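You operate a simulated robot arm through the tools that you are given. There is no shell and no other tool. Be economical: measure what you need, move in short steps, check, and stop when the job is done.

Carry out the task below with a simulated robot arm. There is one attempt and no reset: what you move stays moved.

JOB
Give the copper fluted mould two strokes of syrup at the dosing funnel.
Fine: seat it on the slide, push the slide in, press the plunger twice, draw the slide out and stand the mould back where it was; the other mould stays.

The check looks at the end state, three seconds after you hand in, the way a careful person would. Anything else that was tipped, shoved, dropped, spilled or broken makes it a failure.

ROBOT AND FRAMES
A 6-joint arm with a two-finger parallel gripper, fixed in place. Base frame: the origin is at the foot of the arm, x ahead of it, y to its left, z up. Units: cm, degrees, N and s.
With the tool pointing down near the work surface it reaches from about 26 to 68 cm from the base axis. Its first joint turns from -66.0 to 66.0 degrees. Payload 2.9 kg.
The tool frame sits at the grasp point between the pads (the TCP): z along the fingers, y along the line on which they close. The tips reach 3 cm beyond it. The gripper opens to 11 cm. The fingers are 2 cm wide and 1 cm thick; the gripper's body (4.8 by 11.2 cm) begins 5.5 cm behind the TCP.
Orientation is told as [roll, pitch, yaw] about the base's x, y, z axes, in that order, counted from this pose: with the fingers straight down and closing along the base's y, the tool's x points along the base's -x, its y along +y and its z along -z.

CONTROLS
- The arm moves only by the tool drive_tool. Its argument "motion" is a list of rows, each a list of 7 numbers: the shift along the base's x, y, z in cm, then the turn, a rotation vector about the base's x, y, z in degrees, then the opening, from 0 (shut) to 1 (fully open). In form: [[dx, dy, dz, rx, ry, rz, fingers], ...]. A call has 1 to 12 rows; each row is the pose to reach, as a shift and turn from the pose commanded when the call began. Rows are played at 5 a second. More than 5 cm and 8.6 degrees between two rows, or a gripper value outside its range, and nothing of the call is played. A pose out of reach is approached as far as the arm can. The call stops where the force on the tool passes 70 N (or 10 N more than at its start, if that is more) or the arm is blocked; 0.2 s more then pass. The fingers move at their own pace (about 10.8 cm/s each) and stop on an object; they squeeze with about 24 N. The grip force told is the motor's: it shows also when the fingers shut on nothing. Time passes only in rows, and 0.2 s behind the last, so rows that repeat a pose let the fingers close. The reply holds the time, the measured pose of the TCP, the force on the tool along the base axes, the opening and the grip force, in the units named above and with some noise, with the torque about the TCP (base axes, N m) and any sound that the robot's microphone picked up.
- Cameras (640 x 400 px; columns grow to the right, rows downward): "scene" is fixed at [8.97, 43.23, 139.53]; the picture's right is [-0.68, -0.73, 0.00], its down [-0.40, 0.37, -0.84] and it looks along [0.61, -0.57, -0.55] (base axes); focal length 234 px, centre (320, 200). "wrist" rides on the gripper at [7.2, 1.7, -10.3] in the tool frame; the picture's right is [-0.23, 0.97, 0.00], its down [-0.76, -0.18, -0.62] and it looks along [-0.61, -0.14, 0.78] (tool axes); focal length 222 px, centre (320, 200). There is no depth. A picture from a camera that has moved, and an enlarged one, comes with that camera's place and axes in the base frame and with its lens. The place of the scene camera against the robot may be out by one fixed shift of up to 2.5 cm in any direction.
- snapshot(camera): a new picture of that camera. No time passes.
- enlarge(camera, box): a new picture of the part [left, top, right, bottom] of that camera's present view, enlarged. No time passes.
- hand_in(): hands the job in; it is judged then, once.

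Go step by step. Nothing tells you positions but the pictures and the camera data: compare them with the known pose of the tool, close in by small moves and look again before you grip or let go. The budget is 120 turns and 64 pictures, counting those below and the enlarged ones. Unless the task says otherwise, let go and move clear before handing in, and close with one line.

The tools are called as name(argument=value, ...) on one line, values as JSON. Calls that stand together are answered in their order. drive_tool: Moves the arm, as the interface text tells. Its arguments: {"type":"object","properties":{"motion":{"type":"array","items":{"type":"array","items":{"type":"number"}}}},"required":["motion"]} The other tools are called the same way: snapshot (camera) takes a picture; enlarge (camera, box) takes an enlarged picture of a part of a camera's view; hand_in () hands the job in.

At the start:

```text
t: 0.0
position: [32.65, 13.62, 127.02]
ee_rot: [0.1, -0.1, -0.1]
contact_force: [-0.2, -0.3, -0.2]
ft_torque: [0.03, 0.02, 0.05]
gripper_width: 10.98
grip_force: 0.0
```

scene: 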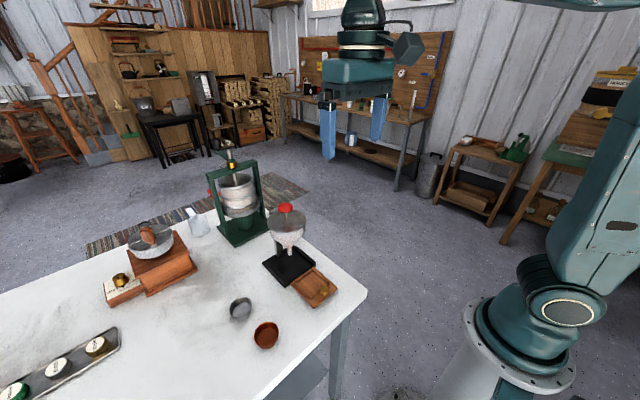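
wrist: 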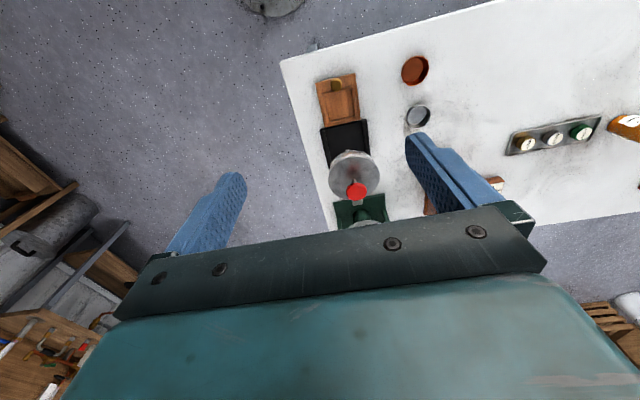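

I see the copper mould on the table at roughly [38, 33], and the dosing funnel with its wooden slide at roughly x 40–50, y 16. The table top looks to be around z 82. I'll look closer first.

enlarge(camera="scene", box=[200, 190, 360, 290])

enlarge(camera="scene", box=[210, 260, 370, 360])

enlarge(camera="wrist", box=[280, 40, 480, 165])

```text
4.00 times, centred on (280, 240) of scene
camera zoom: at [8.97, 43.23, 139.53], right [-0.68, -0.73, 0.0], down [-0.4, 0.37, -0.84], along [0.61, -0.57, -0.55], focal length 935 px, centre (480, 40)
```

zoom: 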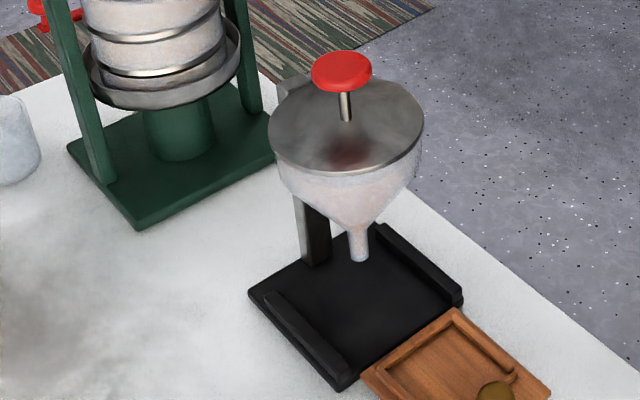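

```text
4.00 times, centred on (290, 310) of scene
camera zoom: at [8.97, 43.23, 139.53], right [-0.68, -0.73, 0.0], down [-0.4, 0.37, -0.84], along [0.61, -0.57, -0.55], focal length 935 px, centre (440, -240)
```

zoom: 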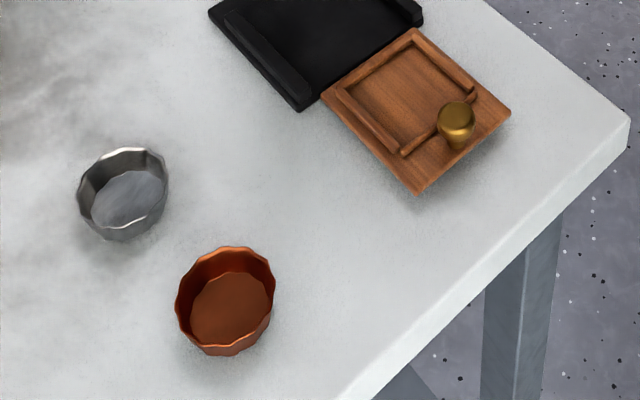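

```text
3.20 times, centred on (380, 102) of wrist
camera zoom: at [25.44, 15.42, 137.31], right [0.23, 0.97, 0.0], down [0.76, -0.18, 0.62], along [0.61, -0.14, -0.78], focal length 711 px, centre (128, 512)
```

zoom: 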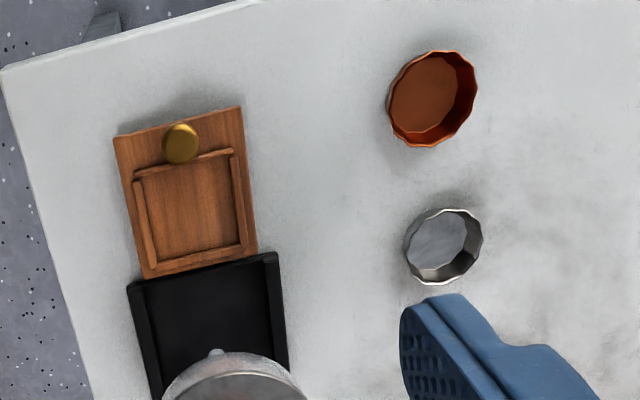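

The mould is about 6 cm wide, and the slide has a raised frame to seat it. I'll move over towards the mould, staying high.

drive_tool(motion=[[0, 4, -2, 0, 0, 0, 1], [1, 8, -4, 0, 0, 0, 1], [2, 12, -7, 0, 0, 0, 1], [3, 15, -10, 0, 0, 0, 1], [4, 17, -14, 0, 0, 0, 1], [4.5, 18.5, -18, 0, 0, 0, 1], [5, 19.5, -22, 0, 0, 0, 1]])

snapshot(camera="wrist")

snapshot(camera="scene")

```text
refused: row 3 steps farther than a row can; nothing moved
```

```text
58 pictures are left
camera wrist: at [25.44, 15.42, 137.31], right [0.23, 0.97, 0.0], down [0.76, -0.18, 0.62], along [0.61, -0.14, -0.78], focal length 222 px, centre (320, 200)
```

wrist: 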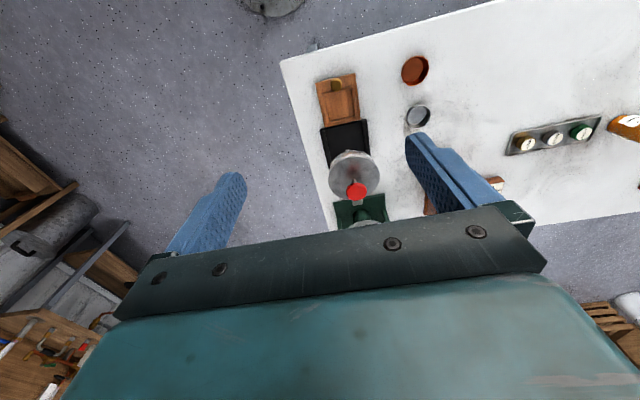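

```text
57 pictures are left
```

scene: 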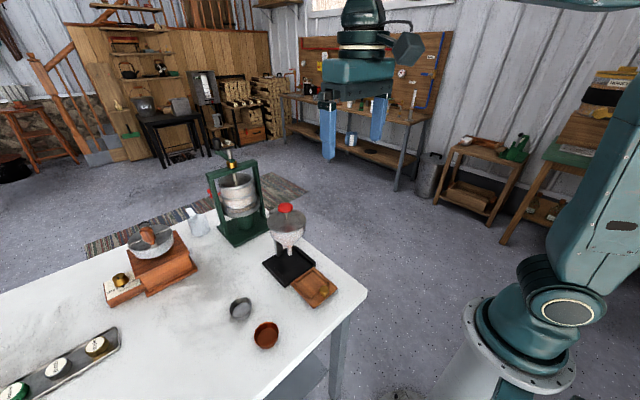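

One row stepped too far, so nothing moved. I'll send the same path again in smaller steps.

drive_tool(motion=[[0, 4, -2, 0, 0, 0, 1], [1, 8, -4, 0, 0, 0, 1], [2, 11, -7, 0, 0, 0, 1], [3, 14, -10, 0, 0, 0, 1], [4, 16, -14, 0, 0, 0, 1], [4.5, 18, -18, 0, 0, 0, 1], [5, 19.5, -22, 0, 0, 0, 1]])

```text
t: 1.6
position: [37.78, 33.1, 105.01]
ee_rot: [0.2, 0.0, 0.0]
contact_force: [0.2, 0.2, 0.1]
ft_torque: [-0.01, 0.0, 0.03]
gripper_width: 11.02
grip_force: 0.2
```

The arm moved as commanded. I'll take a look from here.

snapshot(camera="wrist")

```text
56 pictures are left
camera wrist: at [30.42, 34.84, 115.33], right [0.23, 0.97, 0.0], down [0.76, -0.18, 0.62], along [0.61, -0.14, -0.78], focal length 222 px, centre (320, 200)
```

wrist: 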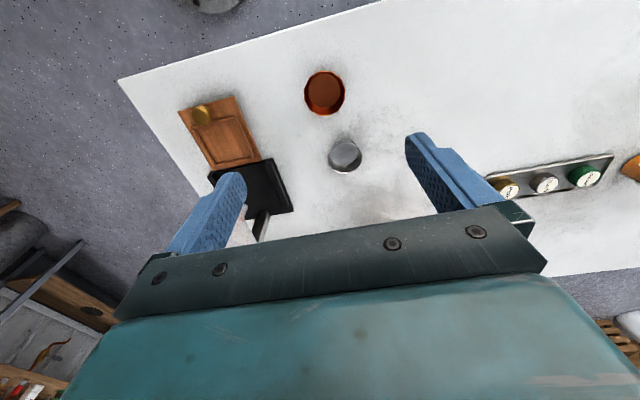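

The mould rim works out near [38.1, 33.9, 82]. I'll go lower and refine that.

drive_tool(motion=[[0.1, 0.4, -4, 0, 0, 0, 1], [0.2, 0.6, -8, 0, 0, 0, 1], [0.3, 0.8, -12, 0, 0, 0, 1]])

snapshot(camera="wrist")

enlarge(camera="scene", box=[200, 250, 360, 350])

```text
t: 2.4
position: [38.1, 34.16, 92.95]
ee_rot: [0.1, -0.1, 0.0]
contact_force: [0.5, -0.1, -0.3]
ft_torque: [0.03, -0.01, 0.0]
gripper_width: 11.0
grip_force: 0.0
```

```text
55 pictures are left
camera wrist: at [30.93, 35.83, 103.32], right [0.23, 0.97, 0.0], down [0.76, -0.18, 0.62], along [0.61, -0.14, -0.78], focal length 222 px, centre (320, 200)
```

wrist: 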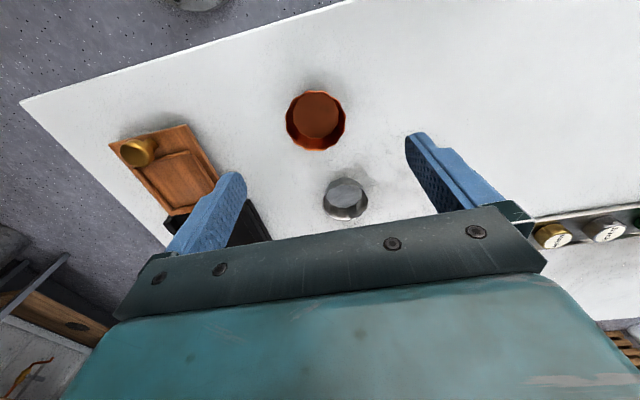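

```text
4.00 times, centred on (280, 300) of scene
camera zoom: at [8.97, 43.23, 139.53], right [-0.68, -0.73, 0.0], down [-0.4, 0.37, -0.84], along [0.61, -0.57, -0.55], focal length 935 px, centre (480, -200)
```

zoom: 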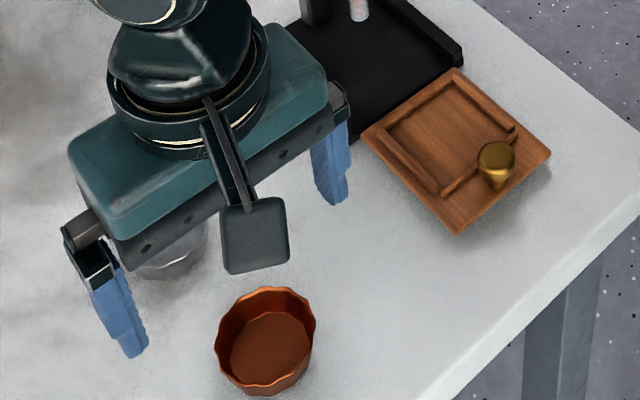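

The mould rim sits near [37.8, 33.9, 83], the table at about z 79.8, and the rim is about 5.6 cm across. I'll centre above it and look again.

drive_tool(motion=[[-0.2, -0.2, -2.5, 0, 0, 0, 1], [-0.3, -0.2, -5, 0, 0, 0, 1]])

snapshot(camera="wrist")

enlarge(camera="scene", box=[210, 280, 338, 360])

```text
t: 3.0
position: [37.68, 33.98, 88.11]
ee_rot: [0.1, 0.0, -0.1]
contact_force: [0.8, 0.1, -0.2]
ft_torque: [-0.01, 0.02, -0.04]
gripper_width: 10.98
grip_force: 0.1
```

```text
53 pictures are left
camera wrist: at [30.47, 35.69, 98.39], right [0.23, 0.97, 0.0], down [0.76, -0.18, 0.62], along [0.61, -0.14, -0.78], focal length 222 px, centre (320, 200)
```

wrist: 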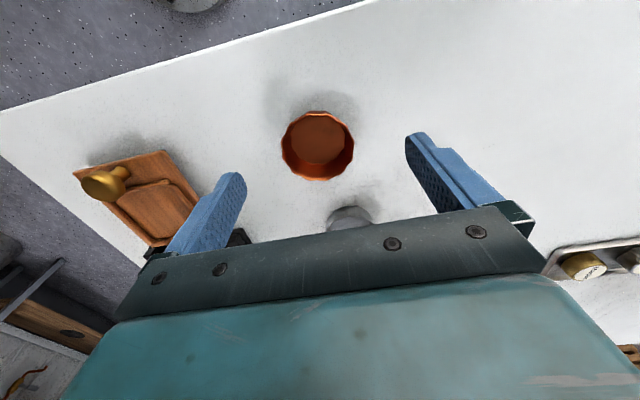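

```text
5.00 times, centred on (274, 320) of scene
camera zoom: at [8.97, 43.23, 139.53], right [-0.68, -0.73, 0.0], down [-0.4, 0.37, -0.84], along [0.61, -0.57, -0.55], focal length 1168 px, centre (550, -400)
```

zoom: 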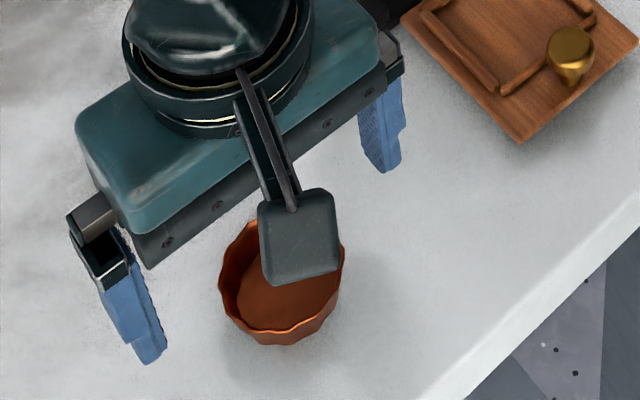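

Rim estimate is now about [37.85, 33.85, 82.4]. I'll lower around the mould and look before closing.

drive_tool(motion=[[0.1, -0.1, -2, 0, 0, 0, 1], [0.15, -0.15, -4, 0, 0, 0, 1]])

enlarge(camera="wrist", box=[200, 90, 456, 250])

enlarge(camera="scene", box=[210, 280, 338, 360])

```text
t: 3.6
position: [37.92, 33.75, 84.13]
ee_rot: [0.0, 0.0, -0.1]
contact_force: [0.4, -1.2, -0.3]
ft_torque: [0.01, 0.01, -0.02]
gripper_width: 11.03
grip_force: 0.1
```

```text
2.50 times, centred on (328, 170) of wrist
camera zoom: at [30.63, 35.47, 94.42], right [0.23, 0.97, 0.0], down [0.76, -0.18, 0.62], along [0.61, -0.14, -0.78], focal length 555 px, centre (300, 275)
```

zoom: 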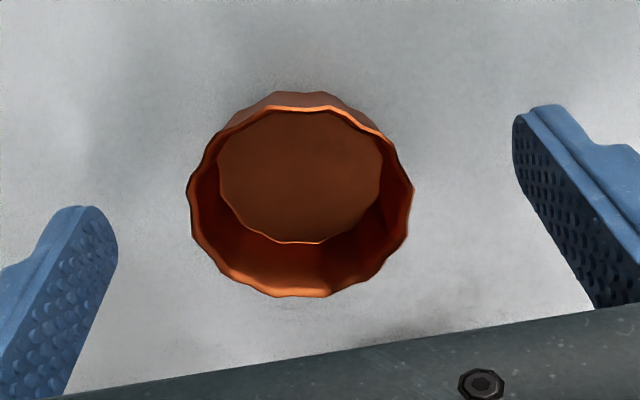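

```text
5.00 times, centred on (274, 320) of scene
camera zoom: at [8.97, 43.23, 139.53], right [-0.68, -0.73, 0.0], down [-0.4, 0.37, -0.84], along [0.61, -0.57, -0.55], focal length 1168 px, centre (550, -400)
```

zoom: 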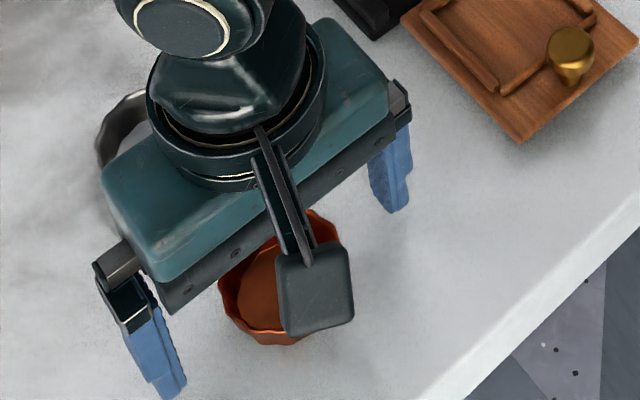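

The mould is centred between the fingers. I'll lower a touch and close on it.

drive_tool(motion=[[0, 0.08, -0.2, 0, 0, 0, 1], [0, 0.08, -0.2, 0, 0, 0, 0.6], [0, 0.08, -0.2, 0, 0, 0, 0.5], [0, 0.08, -0.2, 0, 0, 0, 0.4], [0, 0.08, -0.2, 0, 0, 0, 0.4]])

enlarge(camera="wrist", box=[200, 90, 456, 250])

```text
t: 4.8
position: [37.95, 33.82, 83.91]
ee_rot: [0.0, 0.0, 0.0]
contact_force: [-1.2, -0.2, -0.1]
ft_torque: [0.02, 0.0, -0.02]
gripper_width: 5.63
grip_force: 24.0
```

```text
2.50 times, centred on (328, 170) of wrist
camera zoom: at [30.62, 35.55, 94.21], right [0.23, 0.97, 0.0], down [0.76, -0.18, 0.62], along [0.61, -0.14, -0.78], focal length 555 px, centre (300, 275)
```

zoom: 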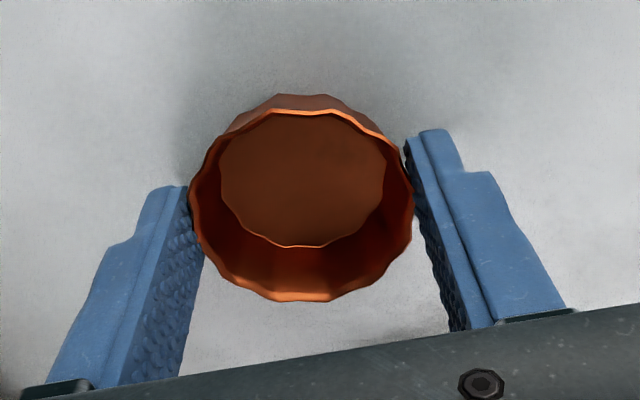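

The mould is gripped with its centre at TCP [37.95, 33.82] and z 83.91. The funnel bowl hangs close to the seat, so I'll regrip with the gripper leaning back 15° about y, which keeps it clear while the mould stays level.

drive_tool(motion=[[0, 0, 0, 0, 0, 0, 0.75], [0, 0, 0, 0, 0, 0, 0.75], [-0.3, 0, 0.1, 0, -7.5, 0, 0.75], [-0.6, 0, 0.2, 0, -15, 0, 0.75], [-0.6, 0, 0.2, 0, -15, 0, 0.75], [-0.6, 0, 0.2, 0, -15, 0, 0.4], [-0.6, 0, 0.2, 0, -15, 0, 0.4], [-0.6, 0, 0.2, 0, -15, 0, 0.4]])

snapshot(camera="wrist")

```text
t: 6.6
position: [37.33, 33.75, 83.98]
ee_rot: [0.1, -15.0, 0.0]
contact_force: [-0.5, 0.1, 1.6]
ft_torque: [-0.03, -0.04, 0.0]
gripper_width: 5.6
grip_force: 24.2
```

```text
48 pictures are left
camera wrist: at [27.64, 35.51, 92.14], right [0.22, 0.97, 0.06], down [0.57, -0.18, 0.8], along [0.79, -0.14, -0.6], focal length 222 px, centre (320, 200)
```

wrist: 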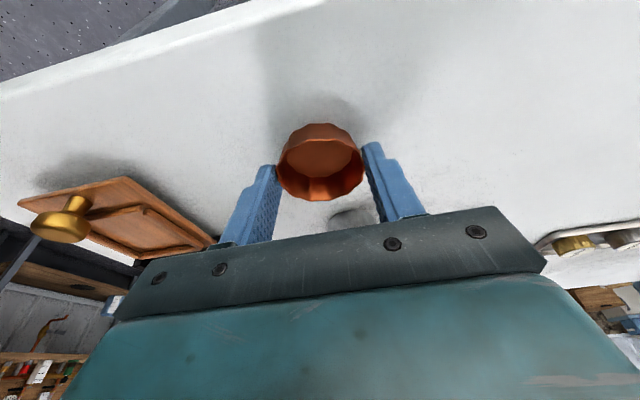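

The mould is regripped with the tilt. Next I'll lift it 8 cm and check that it hangs level.

drive_tool(motion=[[0, 0, 1, 0, 0, 0, 0.4], [0, 0, 2.5, 0, 0, 0, 0.4], [0, 0, 5, 0, 0, 0, 0.4], [0, 0, 8, 0, 0, 0, 0.4]])

snapshot(camera="wrist")

enlarge(camera="scene", box=[200, 240, 360, 340])

```text
t: 7.6
position: [37.36, 33.8, 92.07]
ee_rot: [0.2, -15.0, 0.0]
contact_force: [0.3, 0.4, -1.4]
ft_torque: [0.01, 0.01, 0.03]
gripper_width: 5.59
grip_force: 24.0
```

```text
47 pictures are left
camera wrist: at [27.7, 35.47, 100.18], right [0.22, 0.97, 0.06], down [0.57, -0.18, 0.8], along [0.79, -0.14, -0.6], focal length 222 px, centre (320, 200)
```

wrist: 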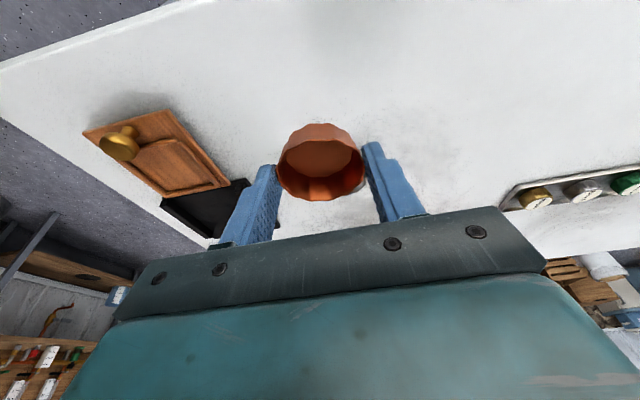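

```text
4.00 times, centred on (280, 290) of scene
camera zoom: at [8.97, 43.23, 139.53], right [-0.68, -0.73, 0.0], down [-0.4, 0.37, -0.84], along [0.61, -0.57, -0.55], focal length 935 px, centre (480, -160)
```

zoom: 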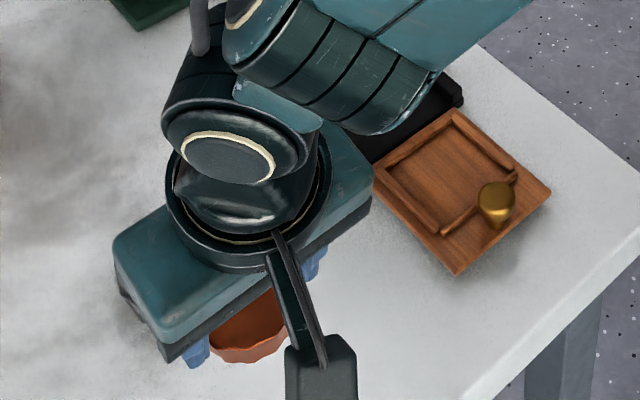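

The mould is lifted and level. I'll carry it over towards the slide, holding a little short in x, and measure the seat from there.

drive_tool(motion=[[0, -3, 0, 0, 0, 0, 0.4], [0, -7, 0, 0, 0, 0, 0.4], [0, -11, 0, 0, 0, 0, 0.4], [0.5, -14, 0, 0, 0, 0, 0.4], [1, -16, 0, 0, 0, 0, 0.4], [1, -17, 0, 0, 0, 0, 0.4]])

snapshot(camera="wrist")

enlarge(camera="scene", box=[220, 190, 380, 290])

```text
t: 9.0
position: [38.12, 16.81, 92.05]
ee_rot: [0.1, -15.0, 0.0]
contact_force: [0.4, 0.4, 0.7]
ft_torque: [0.0, 0.0, -0.01]
gripper_width: 5.61
grip_force: 24.1
```

```text
45 pictures are left
camera wrist: at [28.47, 18.47, 100.13], right [0.22, 0.97, 0.06], down [0.57, -0.18, 0.8], along [0.79, -0.14, -0.6], focal length 222 px, centre (320, 200)
```

wrist: 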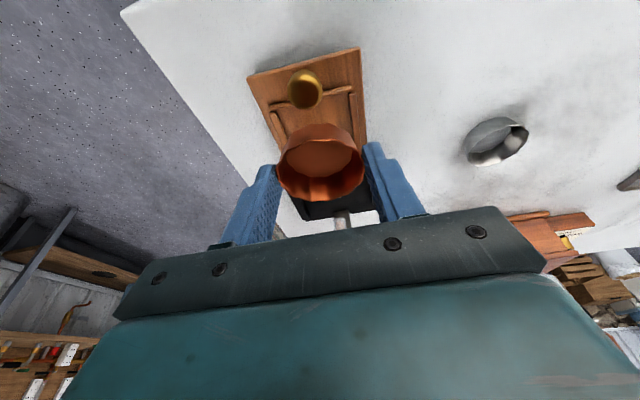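

```text
4.00 times, centred on (300, 240) of scene
camera zoom: at [8.97, 43.23, 139.53], right [-0.68, -0.73, 0.0], down [-0.4, 0.37, -0.84], along [0.61, -0.57, -0.55], focal length 935 px, centre (400, 40)
```

zoom: 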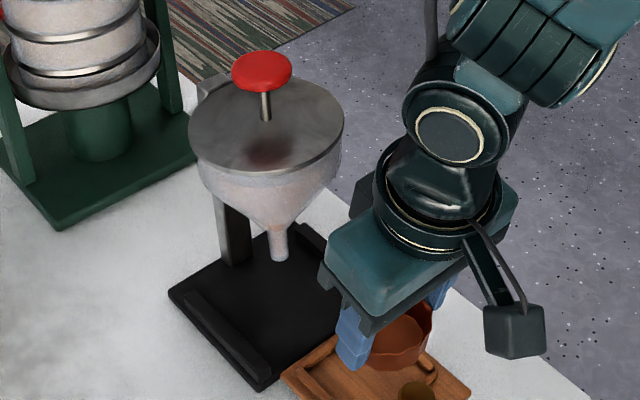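

The slide frame centre comes out at about [42.05, 16.6], so the TCP should go to about [41.5, 16.6]. I'll move above it and part way down.

drive_tool(motion=[[1.7, -0.1, 0, 0, 0, 0, 0.4], [3.4, -0.2, 0, 0, 0, 0, 0.4], [3.4, -0.2, -2, 0, 0, 0, 0.4], [3.4, -0.2, -4, 0, 0, 0, 0.4]])

enlarge(camera="wrist", box=[200, 30, 456, 240])

enlarge(camera="scene", box=[240, 200, 368, 310])

```text
t: 10.0
position: [41.46, 16.5, 87.98]
ee_rot: [0.1, -15.0, 0.0]
contact_force: [-0.2, 0.6, -0.9]
ft_torque: [0.02, -0.01, 0.0]
gripper_width: 5.62
grip_force: 24.4
```

```text
1.90 times, centred on (328, 135) of wrist
camera zoom: at [31.85, 18.27, 96.03], right [0.22, 0.97, 0.06], down [0.57, -0.18, 0.8], along [0.79, -0.14, -0.6], focal length 423 px, centre (305, 324)
```

zoom: 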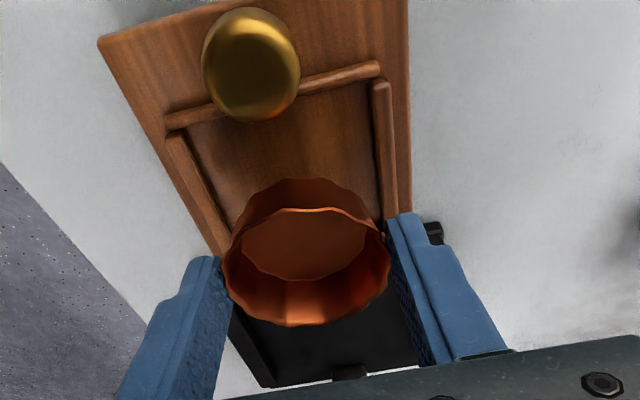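

```text
3.64 times, centred on (304, 255) of scene
camera zoom: at [8.97, 43.23, 139.53], right [-0.68, -0.73, 0.0], down [-0.4, 0.37, -0.84], along [0.61, -0.57, -0.55], focal length 850 px, centre (378, 0)
```

zoom: 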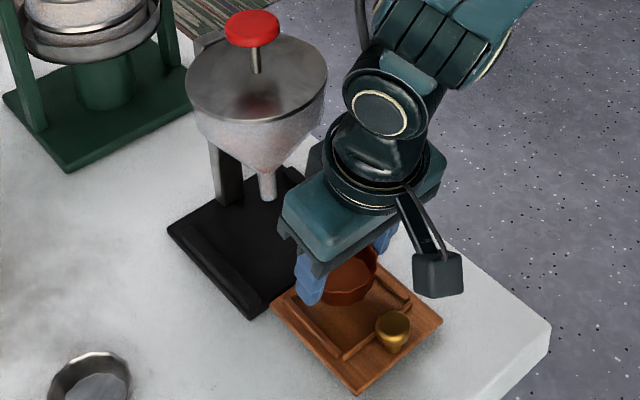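

Alignment looks good; I'll nudge y by +0.15 and lower, watching the force.

drive_tool(motion=[[0.05, 0.15, -0.7, 0, 0, 0, 0.4], [0.05, 0.15, -1.3, 0, 0, 0, 0.4]])

enlarge(camera="wrist", box=[200, 30, 456, 240])

enlarge(camera="scene", box=[270, 250, 350, 310])

```text
t: 10.6
position: [41.56, 16.67, 86.65]
ee_rot: [0.1, -15.0, 0.0]
contact_force: [0.0, -0.4, 0.2]
ft_torque: [-0.02, -0.02, 0.02]
gripper_width: 5.6
grip_force: 23.9
```

```text
1.90 times, centred on (328, 135) of wrist
camera zoom: at [31.95, 18.38, 94.74], right [0.22, 0.97, 0.06], down [0.57, -0.18, 0.8], along [0.79, -0.14, -0.6], focal length 423 px, centre (305, 324)
```

zoom: 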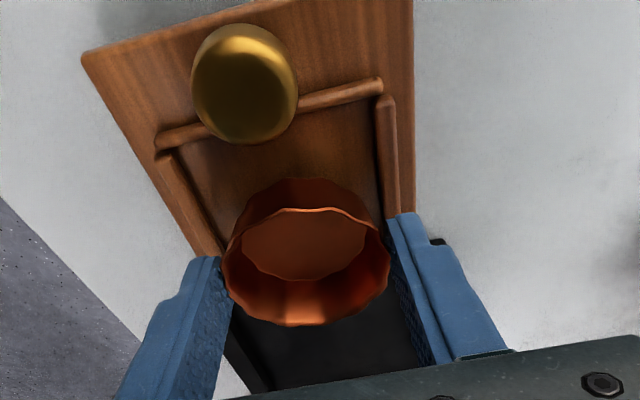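

```text
6.67 times, centred on (310, 280) of scene
camera zoom: at [8.97, 43.23, 139.53], right [-0.68, -0.73, 0.0], down [-0.4, 0.37, -0.84], along [0.61, -0.57, -0.55], focal length 1558 px, centre (387, -333)
```

zoom: 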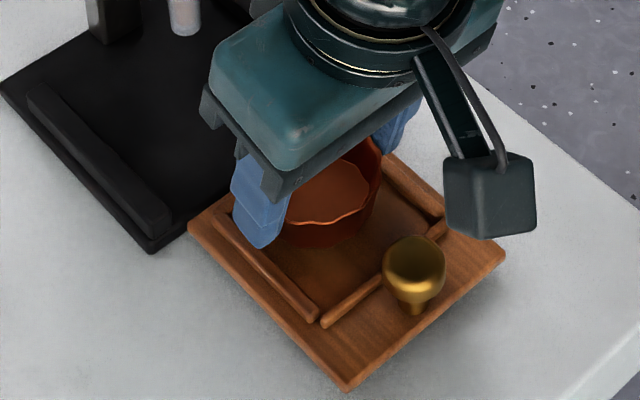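

It is still above the board, so I'll lower in small steps.

drive_tool(motion=[[0, 0, -0.3, 0, 0, 0, 0.4], [0, 0, -0.6, 0, 0, 0, 0.4]])

enlarge(camera="wrist", box=[200, 30, 456, 240])

```text
t: 11.2
position: [41.66, 16.67, 86.16]
ee_rot: [0.1, -15.3, -0.1]
contact_force: [-0.7, -0.1, 15.3]
ft_torque: [0.0, -0.48, 0.01]
gripper_width: 5.63
grip_force: 23.7
```

```text
1.90 times, centred on (328, 135) of wrist
camera zoom: at [32.08, 18.37, 94.3], right [0.22, 0.97, 0.06], down [0.57, -0.18, 0.8], along [0.79, -0.14, -0.59], focal length 423 px, centre (305, 324)
```

zoom: 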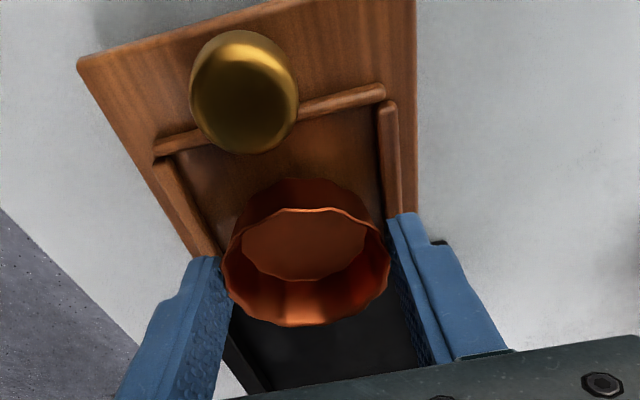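

It touched at about 15 N, and the torque puts the contact on the far (+x) side, possibly the far bar of the frame. I'll raise 0.4 and look.

drive_tool(motion=[[0, 0, 0.4, 0, 0, 0, 0.4]])

enlarge(camera="scene", box=[280, 255, 344, 295])

enlarge(camera="wrist", box=[250, 80, 410, 200])

```text
t: 11.6
position: [41.61, 16.7, 86.39]
ee_rot: [0.0, -14.9, 0.1]
contact_force: [-0.7, 0.7, 0.7]
ft_torque: [-0.01, 0.01, -0.02]
gripper_width: 5.63
grip_force: 23.7
```

```text
10.00 times, centred on (312, 275) of scene
camera zoom: at [8.97, 43.23, 139.53], right [-0.68, -0.73, 0.0], down [-0.4, 0.37, -0.84], along [0.61, -0.57, -0.55], focal length 2336 px, centre (400, -550)
```

zoom: 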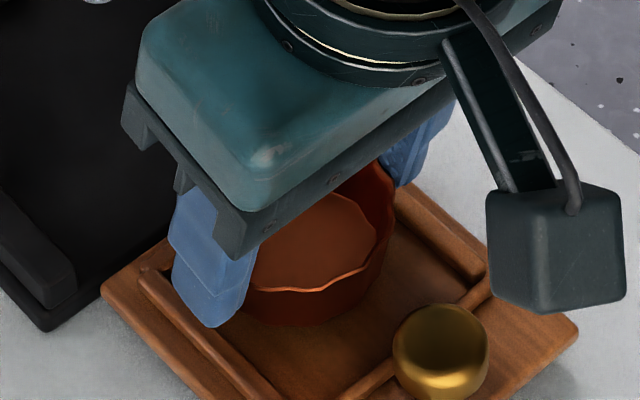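

```text
3.33 times, centred on (330, 140) of wrist
camera zoom: at [31.94, 18.34, 94.55], right [0.22, 0.97, 0.06], down [0.58, -0.18, 0.8], along [0.79, -0.14, -0.6], focal length 740 px, centre (287, 400)
```

zoom: 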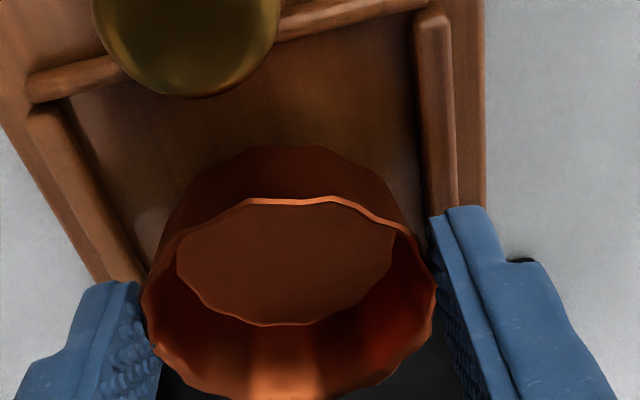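

By the scene picture the mould seems centred, but the contact torque points to the far edge. I'll test by shifting −0.5 in x and lowering again to see whether it goes deeper.

drive_tool(motion=[[-0.5, 0, 0, 0, 0, 0, 0.4], [-0.5, 0, -0.2, 0, 0, 0, 0.4], [-0.5, 0, -0.35, 0, 0, 0, 0.4]])

```text
t: 12.4
position: [41.1, 16.64, 86.17]
ee_rot: [-0.1, -15.0, 0.0]
contact_force: [0.3, -0.4, 0.0]
ft_torque: [-0.03, -0.01, 0.0]
gripper_width: 5.63
grip_force: 24.0
```

There's no force at that height now. I'll keep lowering.

drive_tool(motion=[[0, 0, -0.15, 0, 0, 0, 0.4], [0, 0, -0.25, 0, 0, 0, 0.4]])

```text
t: 13.0
position: [41.24, 16.74, 85.93]
ee_rot: [0.2, -15.1, 0.1]
contact_force: [0.3, -0.9, -0.1]
ft_torque: [0.02, -0.02, 0.0]
gripper_width: 5.64
grip_force: 23.8
```

It still moves free, so it really was on the far bar before. I'll continue down.

drive_tool(motion=[[0, 0, -0.15, 0, 0, 0, 0.4], [0, 0, -0.3, 0, 0, 0, 0.4]])

```text
t: 13.6
position: [41.3, 16.63, 85.67]
ee_rot: [0.2, -15.2, 0.1]
contact_force: [-0.6, -0.2, 5.1]
ft_torque: [0.0, 0.04, -0.01]
gripper_width: 5.64
grip_force: 24.0
```

There's contact at z 85.67, more centred this time. I'll look.

enlarge(camera="wrist", box=[250, 80, 410, 200])

enlarge(camera="scene", box=[280, 255, 344, 295])

```text
3.33 times, centred on (330, 140) of wrist
camera zoom: at [31.54, 18.39, 93.76], right [0.22, 0.97, 0.06], down [0.57, -0.18, 0.8], along [0.79, -0.14, -0.6], focal length 740 px, centre (287, 400)
```

zoom: 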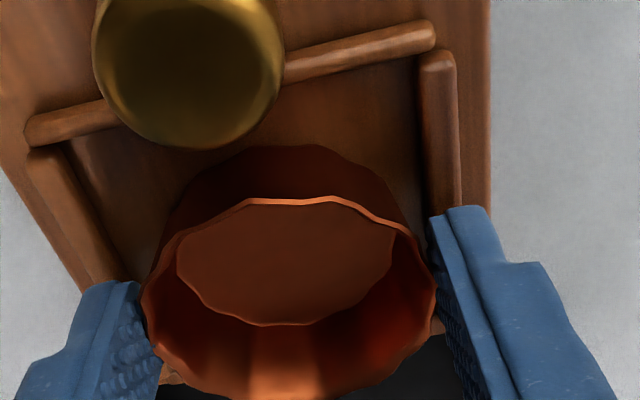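

```text
10.00 times, centred on (312, 275) of scene
camera zoom: at [8.96, 43.23, 139.54], right [-0.68, -0.73, 0.0], down [-0.4, 0.37, -0.84], along [0.61, -0.57, -0.55], focal length 2336 px, centre (400, -550)
```

zoom: 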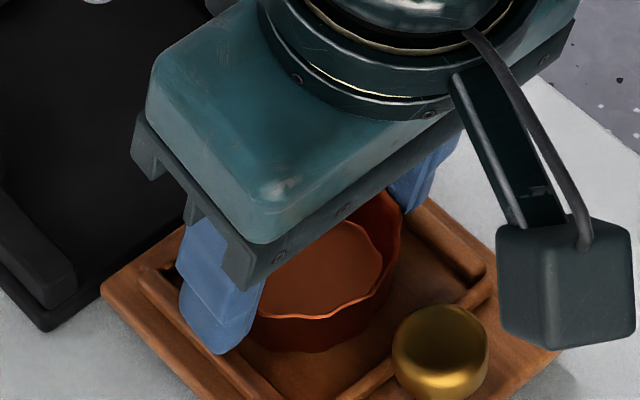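

I'll press slightly more to tell whether the base is really on the board.

drive_tool(motion=[[0, 0, -0.1, 0, 0, 0, 0.4], [0, 0, -0.2, 0, 0, 0, 0.4]])

```text
t: 14.2
position: [41.23, 16.73, 85.47]
ee_rot: [0.1, -15.2, 0.0]
contact_force: [0.6, -2.0, 17.0]
ft_torque: [-0.03, -0.16, -0.03]
gripper_width: 5.65
grip_force: 23.5
```

The contact is now centred under the mould, so it is sitting on the board. I'll ease the load off, open the fingers and look.

drive_tool(motion=[[0, 0, 0.15, 0, 0, 0, 0.4], [0, 0, 0.15, 0, 0, 0, 0.55], [0, 0, 0.15, 0, 0, 0, 0.68], [0, 0, 0.15, 0, 0, 0, 0.68]])

enlarge(camera="wrist", box=[250, 80, 410, 200])

```text
t: 15.2
position: [41.09, 16.77, 85.53]
ee_rot: [0.0, -15.0, 0.1]
contact_force: [-0.3, -0.2, 0.4]
ft_torque: [0.01, -0.03, -0.02]
gripper_width: 7.49
grip_force: 0.0
```

```text
3.33 times, centred on (330, 140) of wrist
camera zoom: at [31.53, 18.39, 93.61], right [0.22, 0.97, 0.06], down [0.58, -0.18, 0.8], along [0.79, -0.14, -0.6], focal length 740 px, centre (287, 400)
```

zoom: 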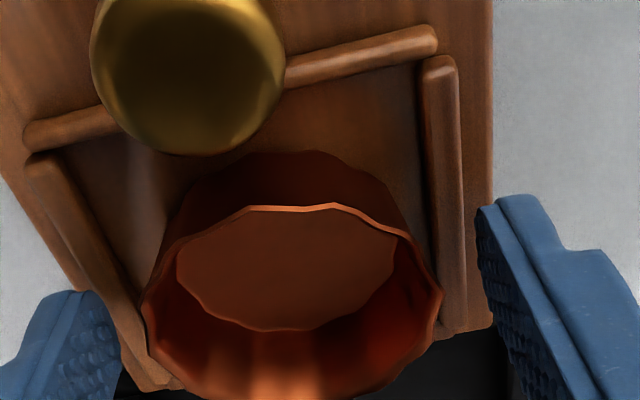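

The mould is released and looks seated inside the frame. I'll lift clear and check.

drive_tool(motion=[[0, 0, 1.5, 0, 0, 0, 0.68], [0, 0, 4, 0, 0, 0, 0.68], [-2, 0, 7, 0, 0, 0, 0.68], [-4, 0, 10, 0, 0, 0, 0.68]])

snapshot(camera="wrist")

enlarge(camera="scene", box=[250, 230, 346, 310])

```text
t: 16.2
position: [37.22, 16.46, 95.7]
ee_rot: [0.0, -14.9, 0.0]
contact_force: [0.2, 0.7, 0.4]
ft_torque: [0.0, 0.0, 0.02]
gripper_width: 7.5
grip_force: 0.1
```

```text
33 pictures are left
camera wrist: at [27.63, 18.22, 103.73], right [0.22, 0.97, 0.06], down [0.57, -0.18, 0.8], along [0.79, -0.14, -0.6], focal length 222 px, centre (320, 200)
```

wrist: 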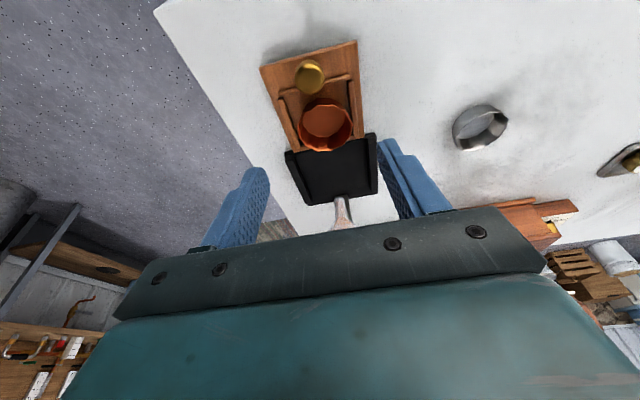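

```text
5.00 times, centred on (298, 270) of scene
camera zoom: at [8.97, 43.23, 139.53], right [-0.68, -0.73, 0.0], down [-0.4, 0.37, -0.84], along [0.61, -0.57, -0.55], focal length 1168 px, centre (430, -150)
```

zoom: 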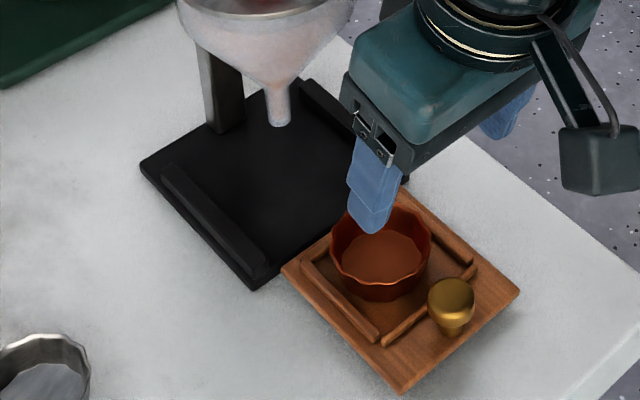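

The mould is seated level in the frame. Next is the brass knob at about [36.9, 16.5]; I'll lean to 30°, straddle it with the fingers, and check before gripping.

drive_tool(motion=[[-1, 0.05, 0, 0, -5, 0, 0.55], [-2, 0.1, -1, 0, -10, 0, 0.55], [-2.5, 0.1, -2, 0, -15, 0, 0.55], [-2.2, 0.1, -5, 0, -15, 0, 0.55], [-2, 0.1, -8, 0, -15, 0, 0.55]])

snapshot(camera="wrist")

enlarge(camera="scene", box=[260, 230, 356, 310])

```text
t: 17.4
position: [35.28, 16.56, 87.54]
ee_rot: [0.1, -30.1, 0.0]
contact_force: [0.5, 0.1, -0.2]
ft_torque: [0.01, -0.03, 0.0]
gripper_width: 6.03
grip_force: 0.1
```

```text
31 pictures are left
camera wrist: at [23.81, 18.32, 92.85], right [0.2, 0.97, 0.11], down [0.35, -0.18, 0.92], along [0.92, -0.14, -0.37], focal length 222 px, centre (320, 200)
```

wrist: 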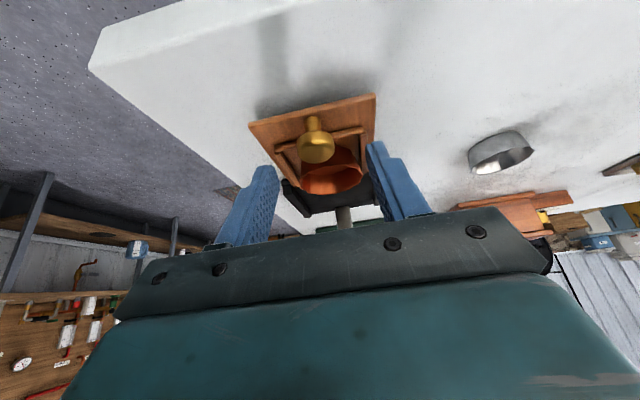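

```text
5.00 times, centred on (308, 270) of scene
camera zoom: at [8.97, 43.23, 139.53], right [-0.68, -0.73, 0.0], down [-0.4, 0.37, -0.84], along [0.61, -0.57, -0.55], focal length 1168 px, centre (380, -150)
```

zoom: 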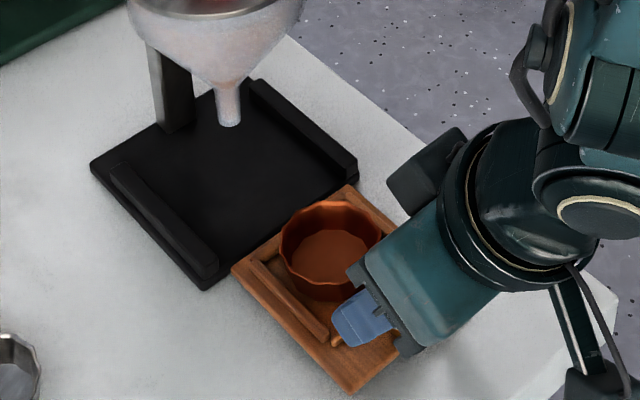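

The knob head sits near [36.9, 16.5, 83.6]. I'll lower so the pads straddle it, then close.

drive_tool(motion=[[0.2, 0, -1.2, 0, 0, 0, 0.55], [0.4, 0, -2.4, 0, 0, 0, 0.55], [0.4, 0, -2.4, 0, 0, 0, 0.3], [0.4, 0, -2.4, 0, 0, 0, 0.1], [0.4, 0, -2.4, 0, 0, 0, 0.1]])

enlarge(camera="wrist", box=[220, 80, 420, 230])

```text
t: 18.6
position: [35.58, 16.54, 85.12]
ee_rot: [-0.2, -30.0, 0.0]
contact_force: [-0.3, -13.4, -0.4]
ft_torque: [-0.27, -0.54, -0.16]
gripper_width: 2.46
grip_force: 45.0
```

```text
2.67 times, centred on (320, 155) of wrist
camera zoom: at [24.21, 18.25, 90.42], right [0.2, 0.97, 0.11], down [0.35, -0.18, 0.92], along [0.92, -0.14, -0.37], focal length 592 px, centre (320, 320)
```

zoom: 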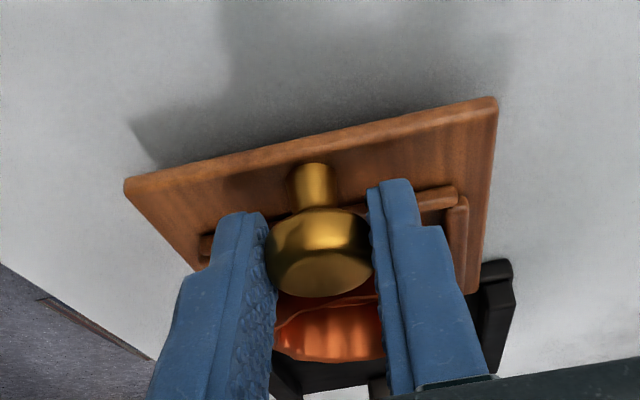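

The knob is gripped, with a small side load in y. I'll ease −0.1 in y and push in 2 cm slowly, watching the force.

drive_tool(motion=[[0, -0.12, 0, 0, 0, 0, 0.1], [0.3, -0.12, 0, 0, 0, 0, 0.1], [0.7, -0.12, 0, 0, 0, 0, 0.1], [1.1, -0.12, 0, 0, 0, 0, 0.1], [1.5, -0.12, 0, 0, 0, 0, 0.1], [2, -0.12, 0, 0, 0, 0, 0.1]])

```text
t: 20.0
position: [37.58, 16.56, 84.97]
ee_rot: [-0.1, -30.0, 0.0]
contact_force: [-1.3, -19.5, 7.5]
ft_torque: [-0.32, 0.74, -0.18]
gripper_width: 2.44
grip_force: 45.4
```

The side force grew to −19 N. I'll try a small +y shift while stationary to see how it responds.

drive_tool(motion=[[0, 0.1, 0, 0, 0, 0, 0.1], [0, 0.2, 0, 0, 0, 0, 0.1]])

enlarge(camera="scene", box=[250, 220, 346, 300])

```text
t: 20.6
position: [37.55, 16.68, 85.11]
ee_rot: [-0.6, -30.0, 0.1]
contact_force: [0.9, -33.3, -4.9]
ft_torque: [-0.43, -0.61, -0.27]
gripper_width: 2.5
grip_force: 45.1
```

```text
5.00 times, centred on (298, 260) of scene
camera zoom: at [8.98, 43.16, 139.56], right [-0.68, -0.73, 0.0], down [-0.4, 0.37, -0.84], along [0.61, -0.57, -0.55], focal length 1168 px, centre (430, -100)
```

zoom: 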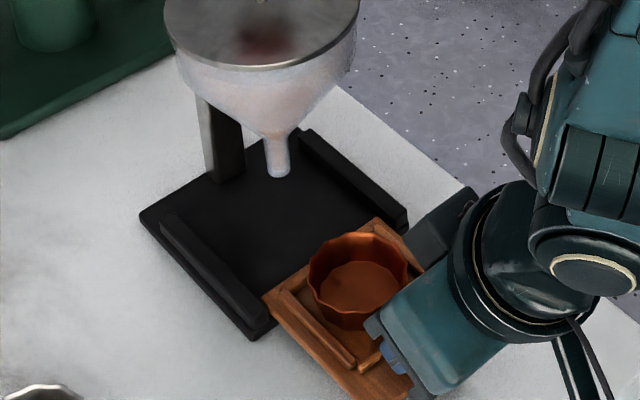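

A +y shift makes it worse, so I'll relieve towards −y by about 0.45 and check.

drive_tool(motion=[[0, -0.2, 0, 0, 0, 0, 0.1], [0, -0.45, 0, 0, 0, 0, 0.1]])

```text
t: 21.2
position: [37.65, 16.55, 85.09]
ee_rot: [-0.1, -29.8, 0.2]
contact_force: [-0.5, -13.2, -15.8]
ft_torque: [-0.33, -0.11, -0.08]
gripper_width: 2.45
grip_force: 44.6
```

Side force is down to −13 N, with −16 N in z. I'll trim both.

drive_tool(motion=[[0, -0.15, -0.15, 0, 0, 0, 0.1], [0, -0.2, -0.2, 0, 0, 0, 0.1]])

```text
t: 21.8
position: [37.74, 16.57, 85.07]
ee_rot: [0.4, -30.3, 0.0]
contact_force: [-0.7, 0.5, 9.3]
ft_torque: [-0.02, 0.78, 0.01]
gripper_width: 2.46
grip_force: 45.0
```

The side load is gone. I'll keep pushing in steadily.

drive_tool(motion=[[0.2, 0, 0.08, 0, 0, 0, 0.1], [0.7, 0, 0.08, 0, 0, 0, 0.1], [1.2, 0, 0.08, 0, 0, 0, 0.1], [1.7, 0, 0.08, 0, 0, 0, 0.1], [2.2, 0, 0.08, 0, 0, 0, 0.1], [2.7, 0, 0.08, 0, 0, 0, 0.1], [3, 0, 0.08, 0, 0, 0, 0.1]])

```text
t: 23.4
position: [40.69, 16.41, 85.03]
ee_rot: [0.5, -30.3, -0.1]
contact_force: [-1.0, 25.8, 23.4]
ft_torque: [0.36, 0.37, 0.24]
gripper_width: 2.48
grip_force: 45.5
```

The side load has reversed, which looks like a small path drift. I'll trim +0.33 y and +0.25 z and continue.

drive_tool(motion=[[0, 0.2, 0.15, 0, 0, 0, 0.1], [0.2, 0.33, 0.25, 0, 0, 0, 0.1], [0.7, 0.33, 0.25, 0, 0, 0, 0.1], [1.2, 0.33, 0.25, 0, 0, 0, 0.1], [1.7, 0.33, 0.25, 0, 0, 0, 0.1], [2, 0.33, 0.25, 0, 0, 0, 0.1]])

enlarge(camera="scene", box=[250, 200, 346, 280])

```text
t: 24.8
position: [42.28, 16.48, 85.0]
ee_rot: [0.0, -29.7, -0.1]
contact_force: [-0.4, 10.3, -12.6]
ft_torque: [0.12, 0.79, 0.06]
gripper_width: 2.47
grip_force: 45.8
```

```text
5.00 times, centred on (298, 240) of scene
camera zoom: at [8.99, 43.26, 139.52], right [-0.68, -0.73, 0.0], down [-0.4, 0.37, -0.84], along [0.61, -0.57, -0.55], focal length 1168 px, centre (430, 0)
```

zoom: 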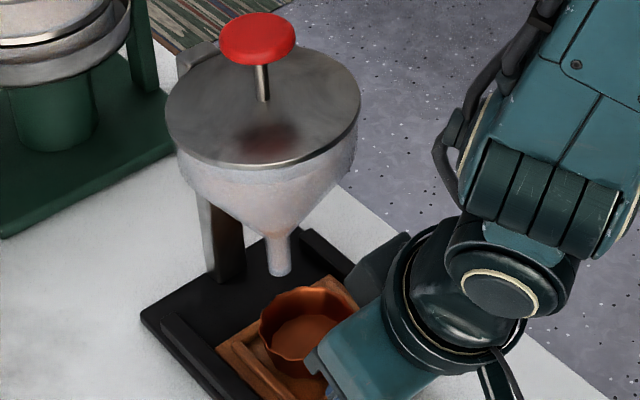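

The slide is about two thirds in. I'll continue with small trims.

drive_tool(motion=[[0.2, 0.1, -0.12, 0, 0, 0, 0.1], [0.6, 0.1, -0.12, 0, 0, 0, 0.1], [1, 0.1, -0.12, 0, 0, 0, 0.1], [1.4, 0.1, -0.12, 0, 0, 0, 0.1], [1.8, 0.1, -0.12, 0, 0, 0, 0.1], [2, 0.1, -0.12, 0, 0, 0, 0.1]])

```text
t: 26.2
position: [44.47, 16.57, 85.18]
ee_rot: [-0.1, -30.0, 0.0]
contact_force: [-0.4, -15.3, -2.1]
ft_torque: [-0.25, -0.47, -0.18]
gripper_width: 2.47
grip_force: 45.2
```

No end stop yet. I'll push on in small steps.

drive_tool(motion=[[0.2, -0.15, 0, 0, 0, 0, 0.1], [0.5, -0.15, 0, 0, 0, 0, 0.1], [0.8, -0.15, 0, 0, 0, 0, 0.1], [1.1, -0.15, 0, 0, 0, 0, 0.1], [1.3, -0.15, 0, 0, 0, 0, 0.1]])

enlarge(camera="scene", box=[250, 200, 346, 280])

snapshot(camera="wrist")

```text
t: 27.4
position: [45.77, 16.37, 85.08]
ee_rot: [0.0, -29.8, 0.0]
contact_force: [-11.8, -7.1, 0.6]
ft_torque: [-0.11, -0.34, -0.1]
gripper_width: 2.47
grip_force: 44.3
```

```text
5.00 times, centred on (298, 240) of scene
camera zoom: at [8.94, 43.21, 139.54], right [-0.68, -0.73, 0.0], down [-0.4, 0.37, -0.84], along [0.61, -0.57, -0.55], focal length 1168 px, centre (430, 0)
```

zoom: 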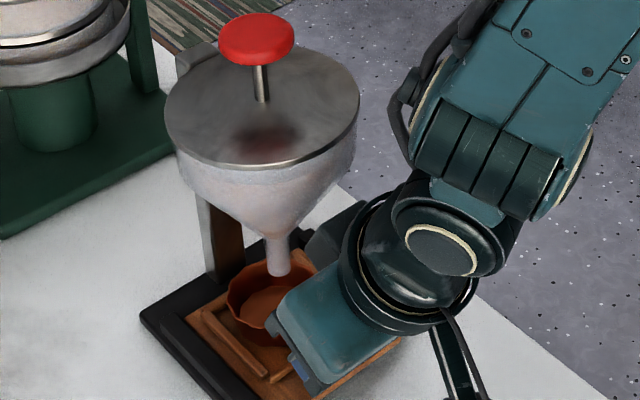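

```text
25 pictures are left
camera wrist: at [34.34, 18.19, 90.47], right [0.2, 0.97, 0.11], down [0.35, -0.18, 0.92], along [0.92, -0.14, -0.38], focal length 222 px, centre (320, 200)
```

wrist: 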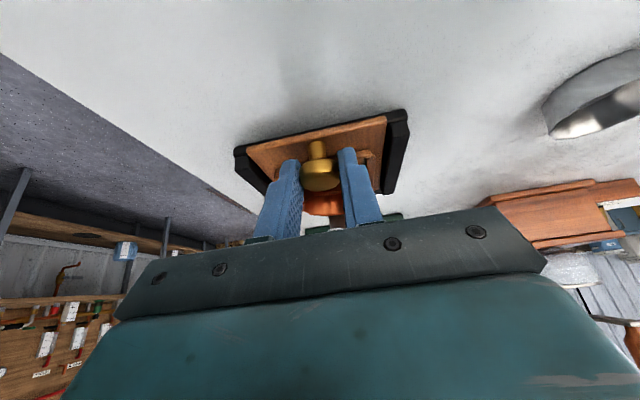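

The −12 N in x and the board edge lying flush with the base suggest the end stop. I'll push slightly more to confirm.

drive_tool(motion=[[0.2, -0.1, 0, 0, 0, 0, 0.1], [0.35, -0.1, 0, 0, 0, 0, 0.1]])

```text
t: 28.0
position: [45.85, 16.48, 85.13]
ee_rot: [0.0, -29.6, 0.1]
contact_force: [-33.3, 1.2, 16.9]
ft_torque: [-0.02, 0.47, 0.01]
gripper_width: 2.47
grip_force: 44.8
```

That's the end stop. I'll relax, open, back straight out along −x, then go up.

drive_tool(motion=[[-0.3, 0, 0, 0, 0, 0, 0.1], [-0.3, 0, 0, 0, 0, 0, 0.3], [-0.3, 0, 0, 0, 0, 0, 0.45], [-0.3, 0, 0, 0, 0, 0, 0.45], [-1.5, 0, 0.4, 0, 0, 0, 0.45], [-4.5, 0, 1.5, 0, 0, 0, 0.45], [-8, 0, 4, 0, 0, 0, 0.45], [-9, 0, 8, 0, 0, 0, 0.3], [-9, 0, 12.5, 0, 0, 0, 0]])

enlarge(camera="scene", box=[240, 190, 368, 290])

snapshot(camera="wrist")

```text
t: 30.0
position: [37.23, 16.27, 97.56]
ee_rot: [0.0, -29.8, 0.0]
contact_force: [-0.4, 0.6, 0.3]
ft_torque: [0.01, -0.03, 0.03]
gripper_width: 0.0
grip_force: 24.1
```

```text
4.00 times, centred on (304, 240) of scene
camera zoom: at [8.97, 43.23, 139.53], right [-0.68, -0.73, 0.0], down [-0.4, 0.37, -0.84], along [0.61, -0.57, -0.55], focal length 935 px, centre (384, 40)
```

zoom: 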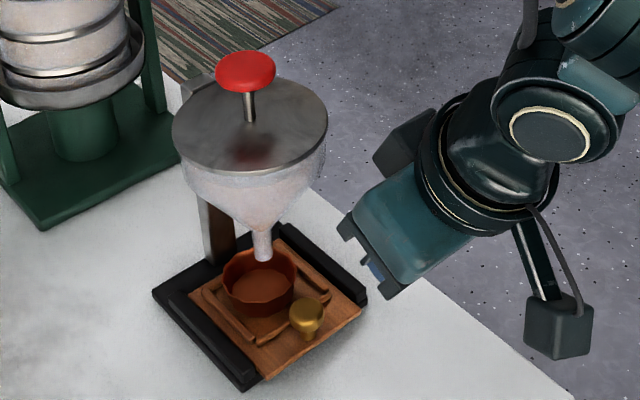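

```text
23 pictures are left
camera wrist: at [25.66, 17.88, 102.89], right [0.2, 0.97, 0.11], down [0.35, -0.18, 0.92], along [0.92, -0.14, -0.37], focal length 222 px, centre (320, 200)
```

wrist: 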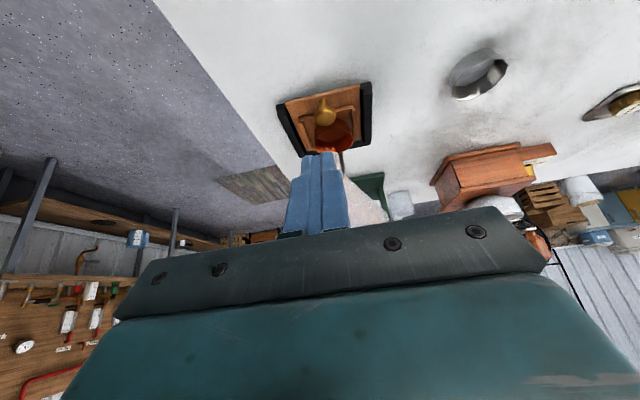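

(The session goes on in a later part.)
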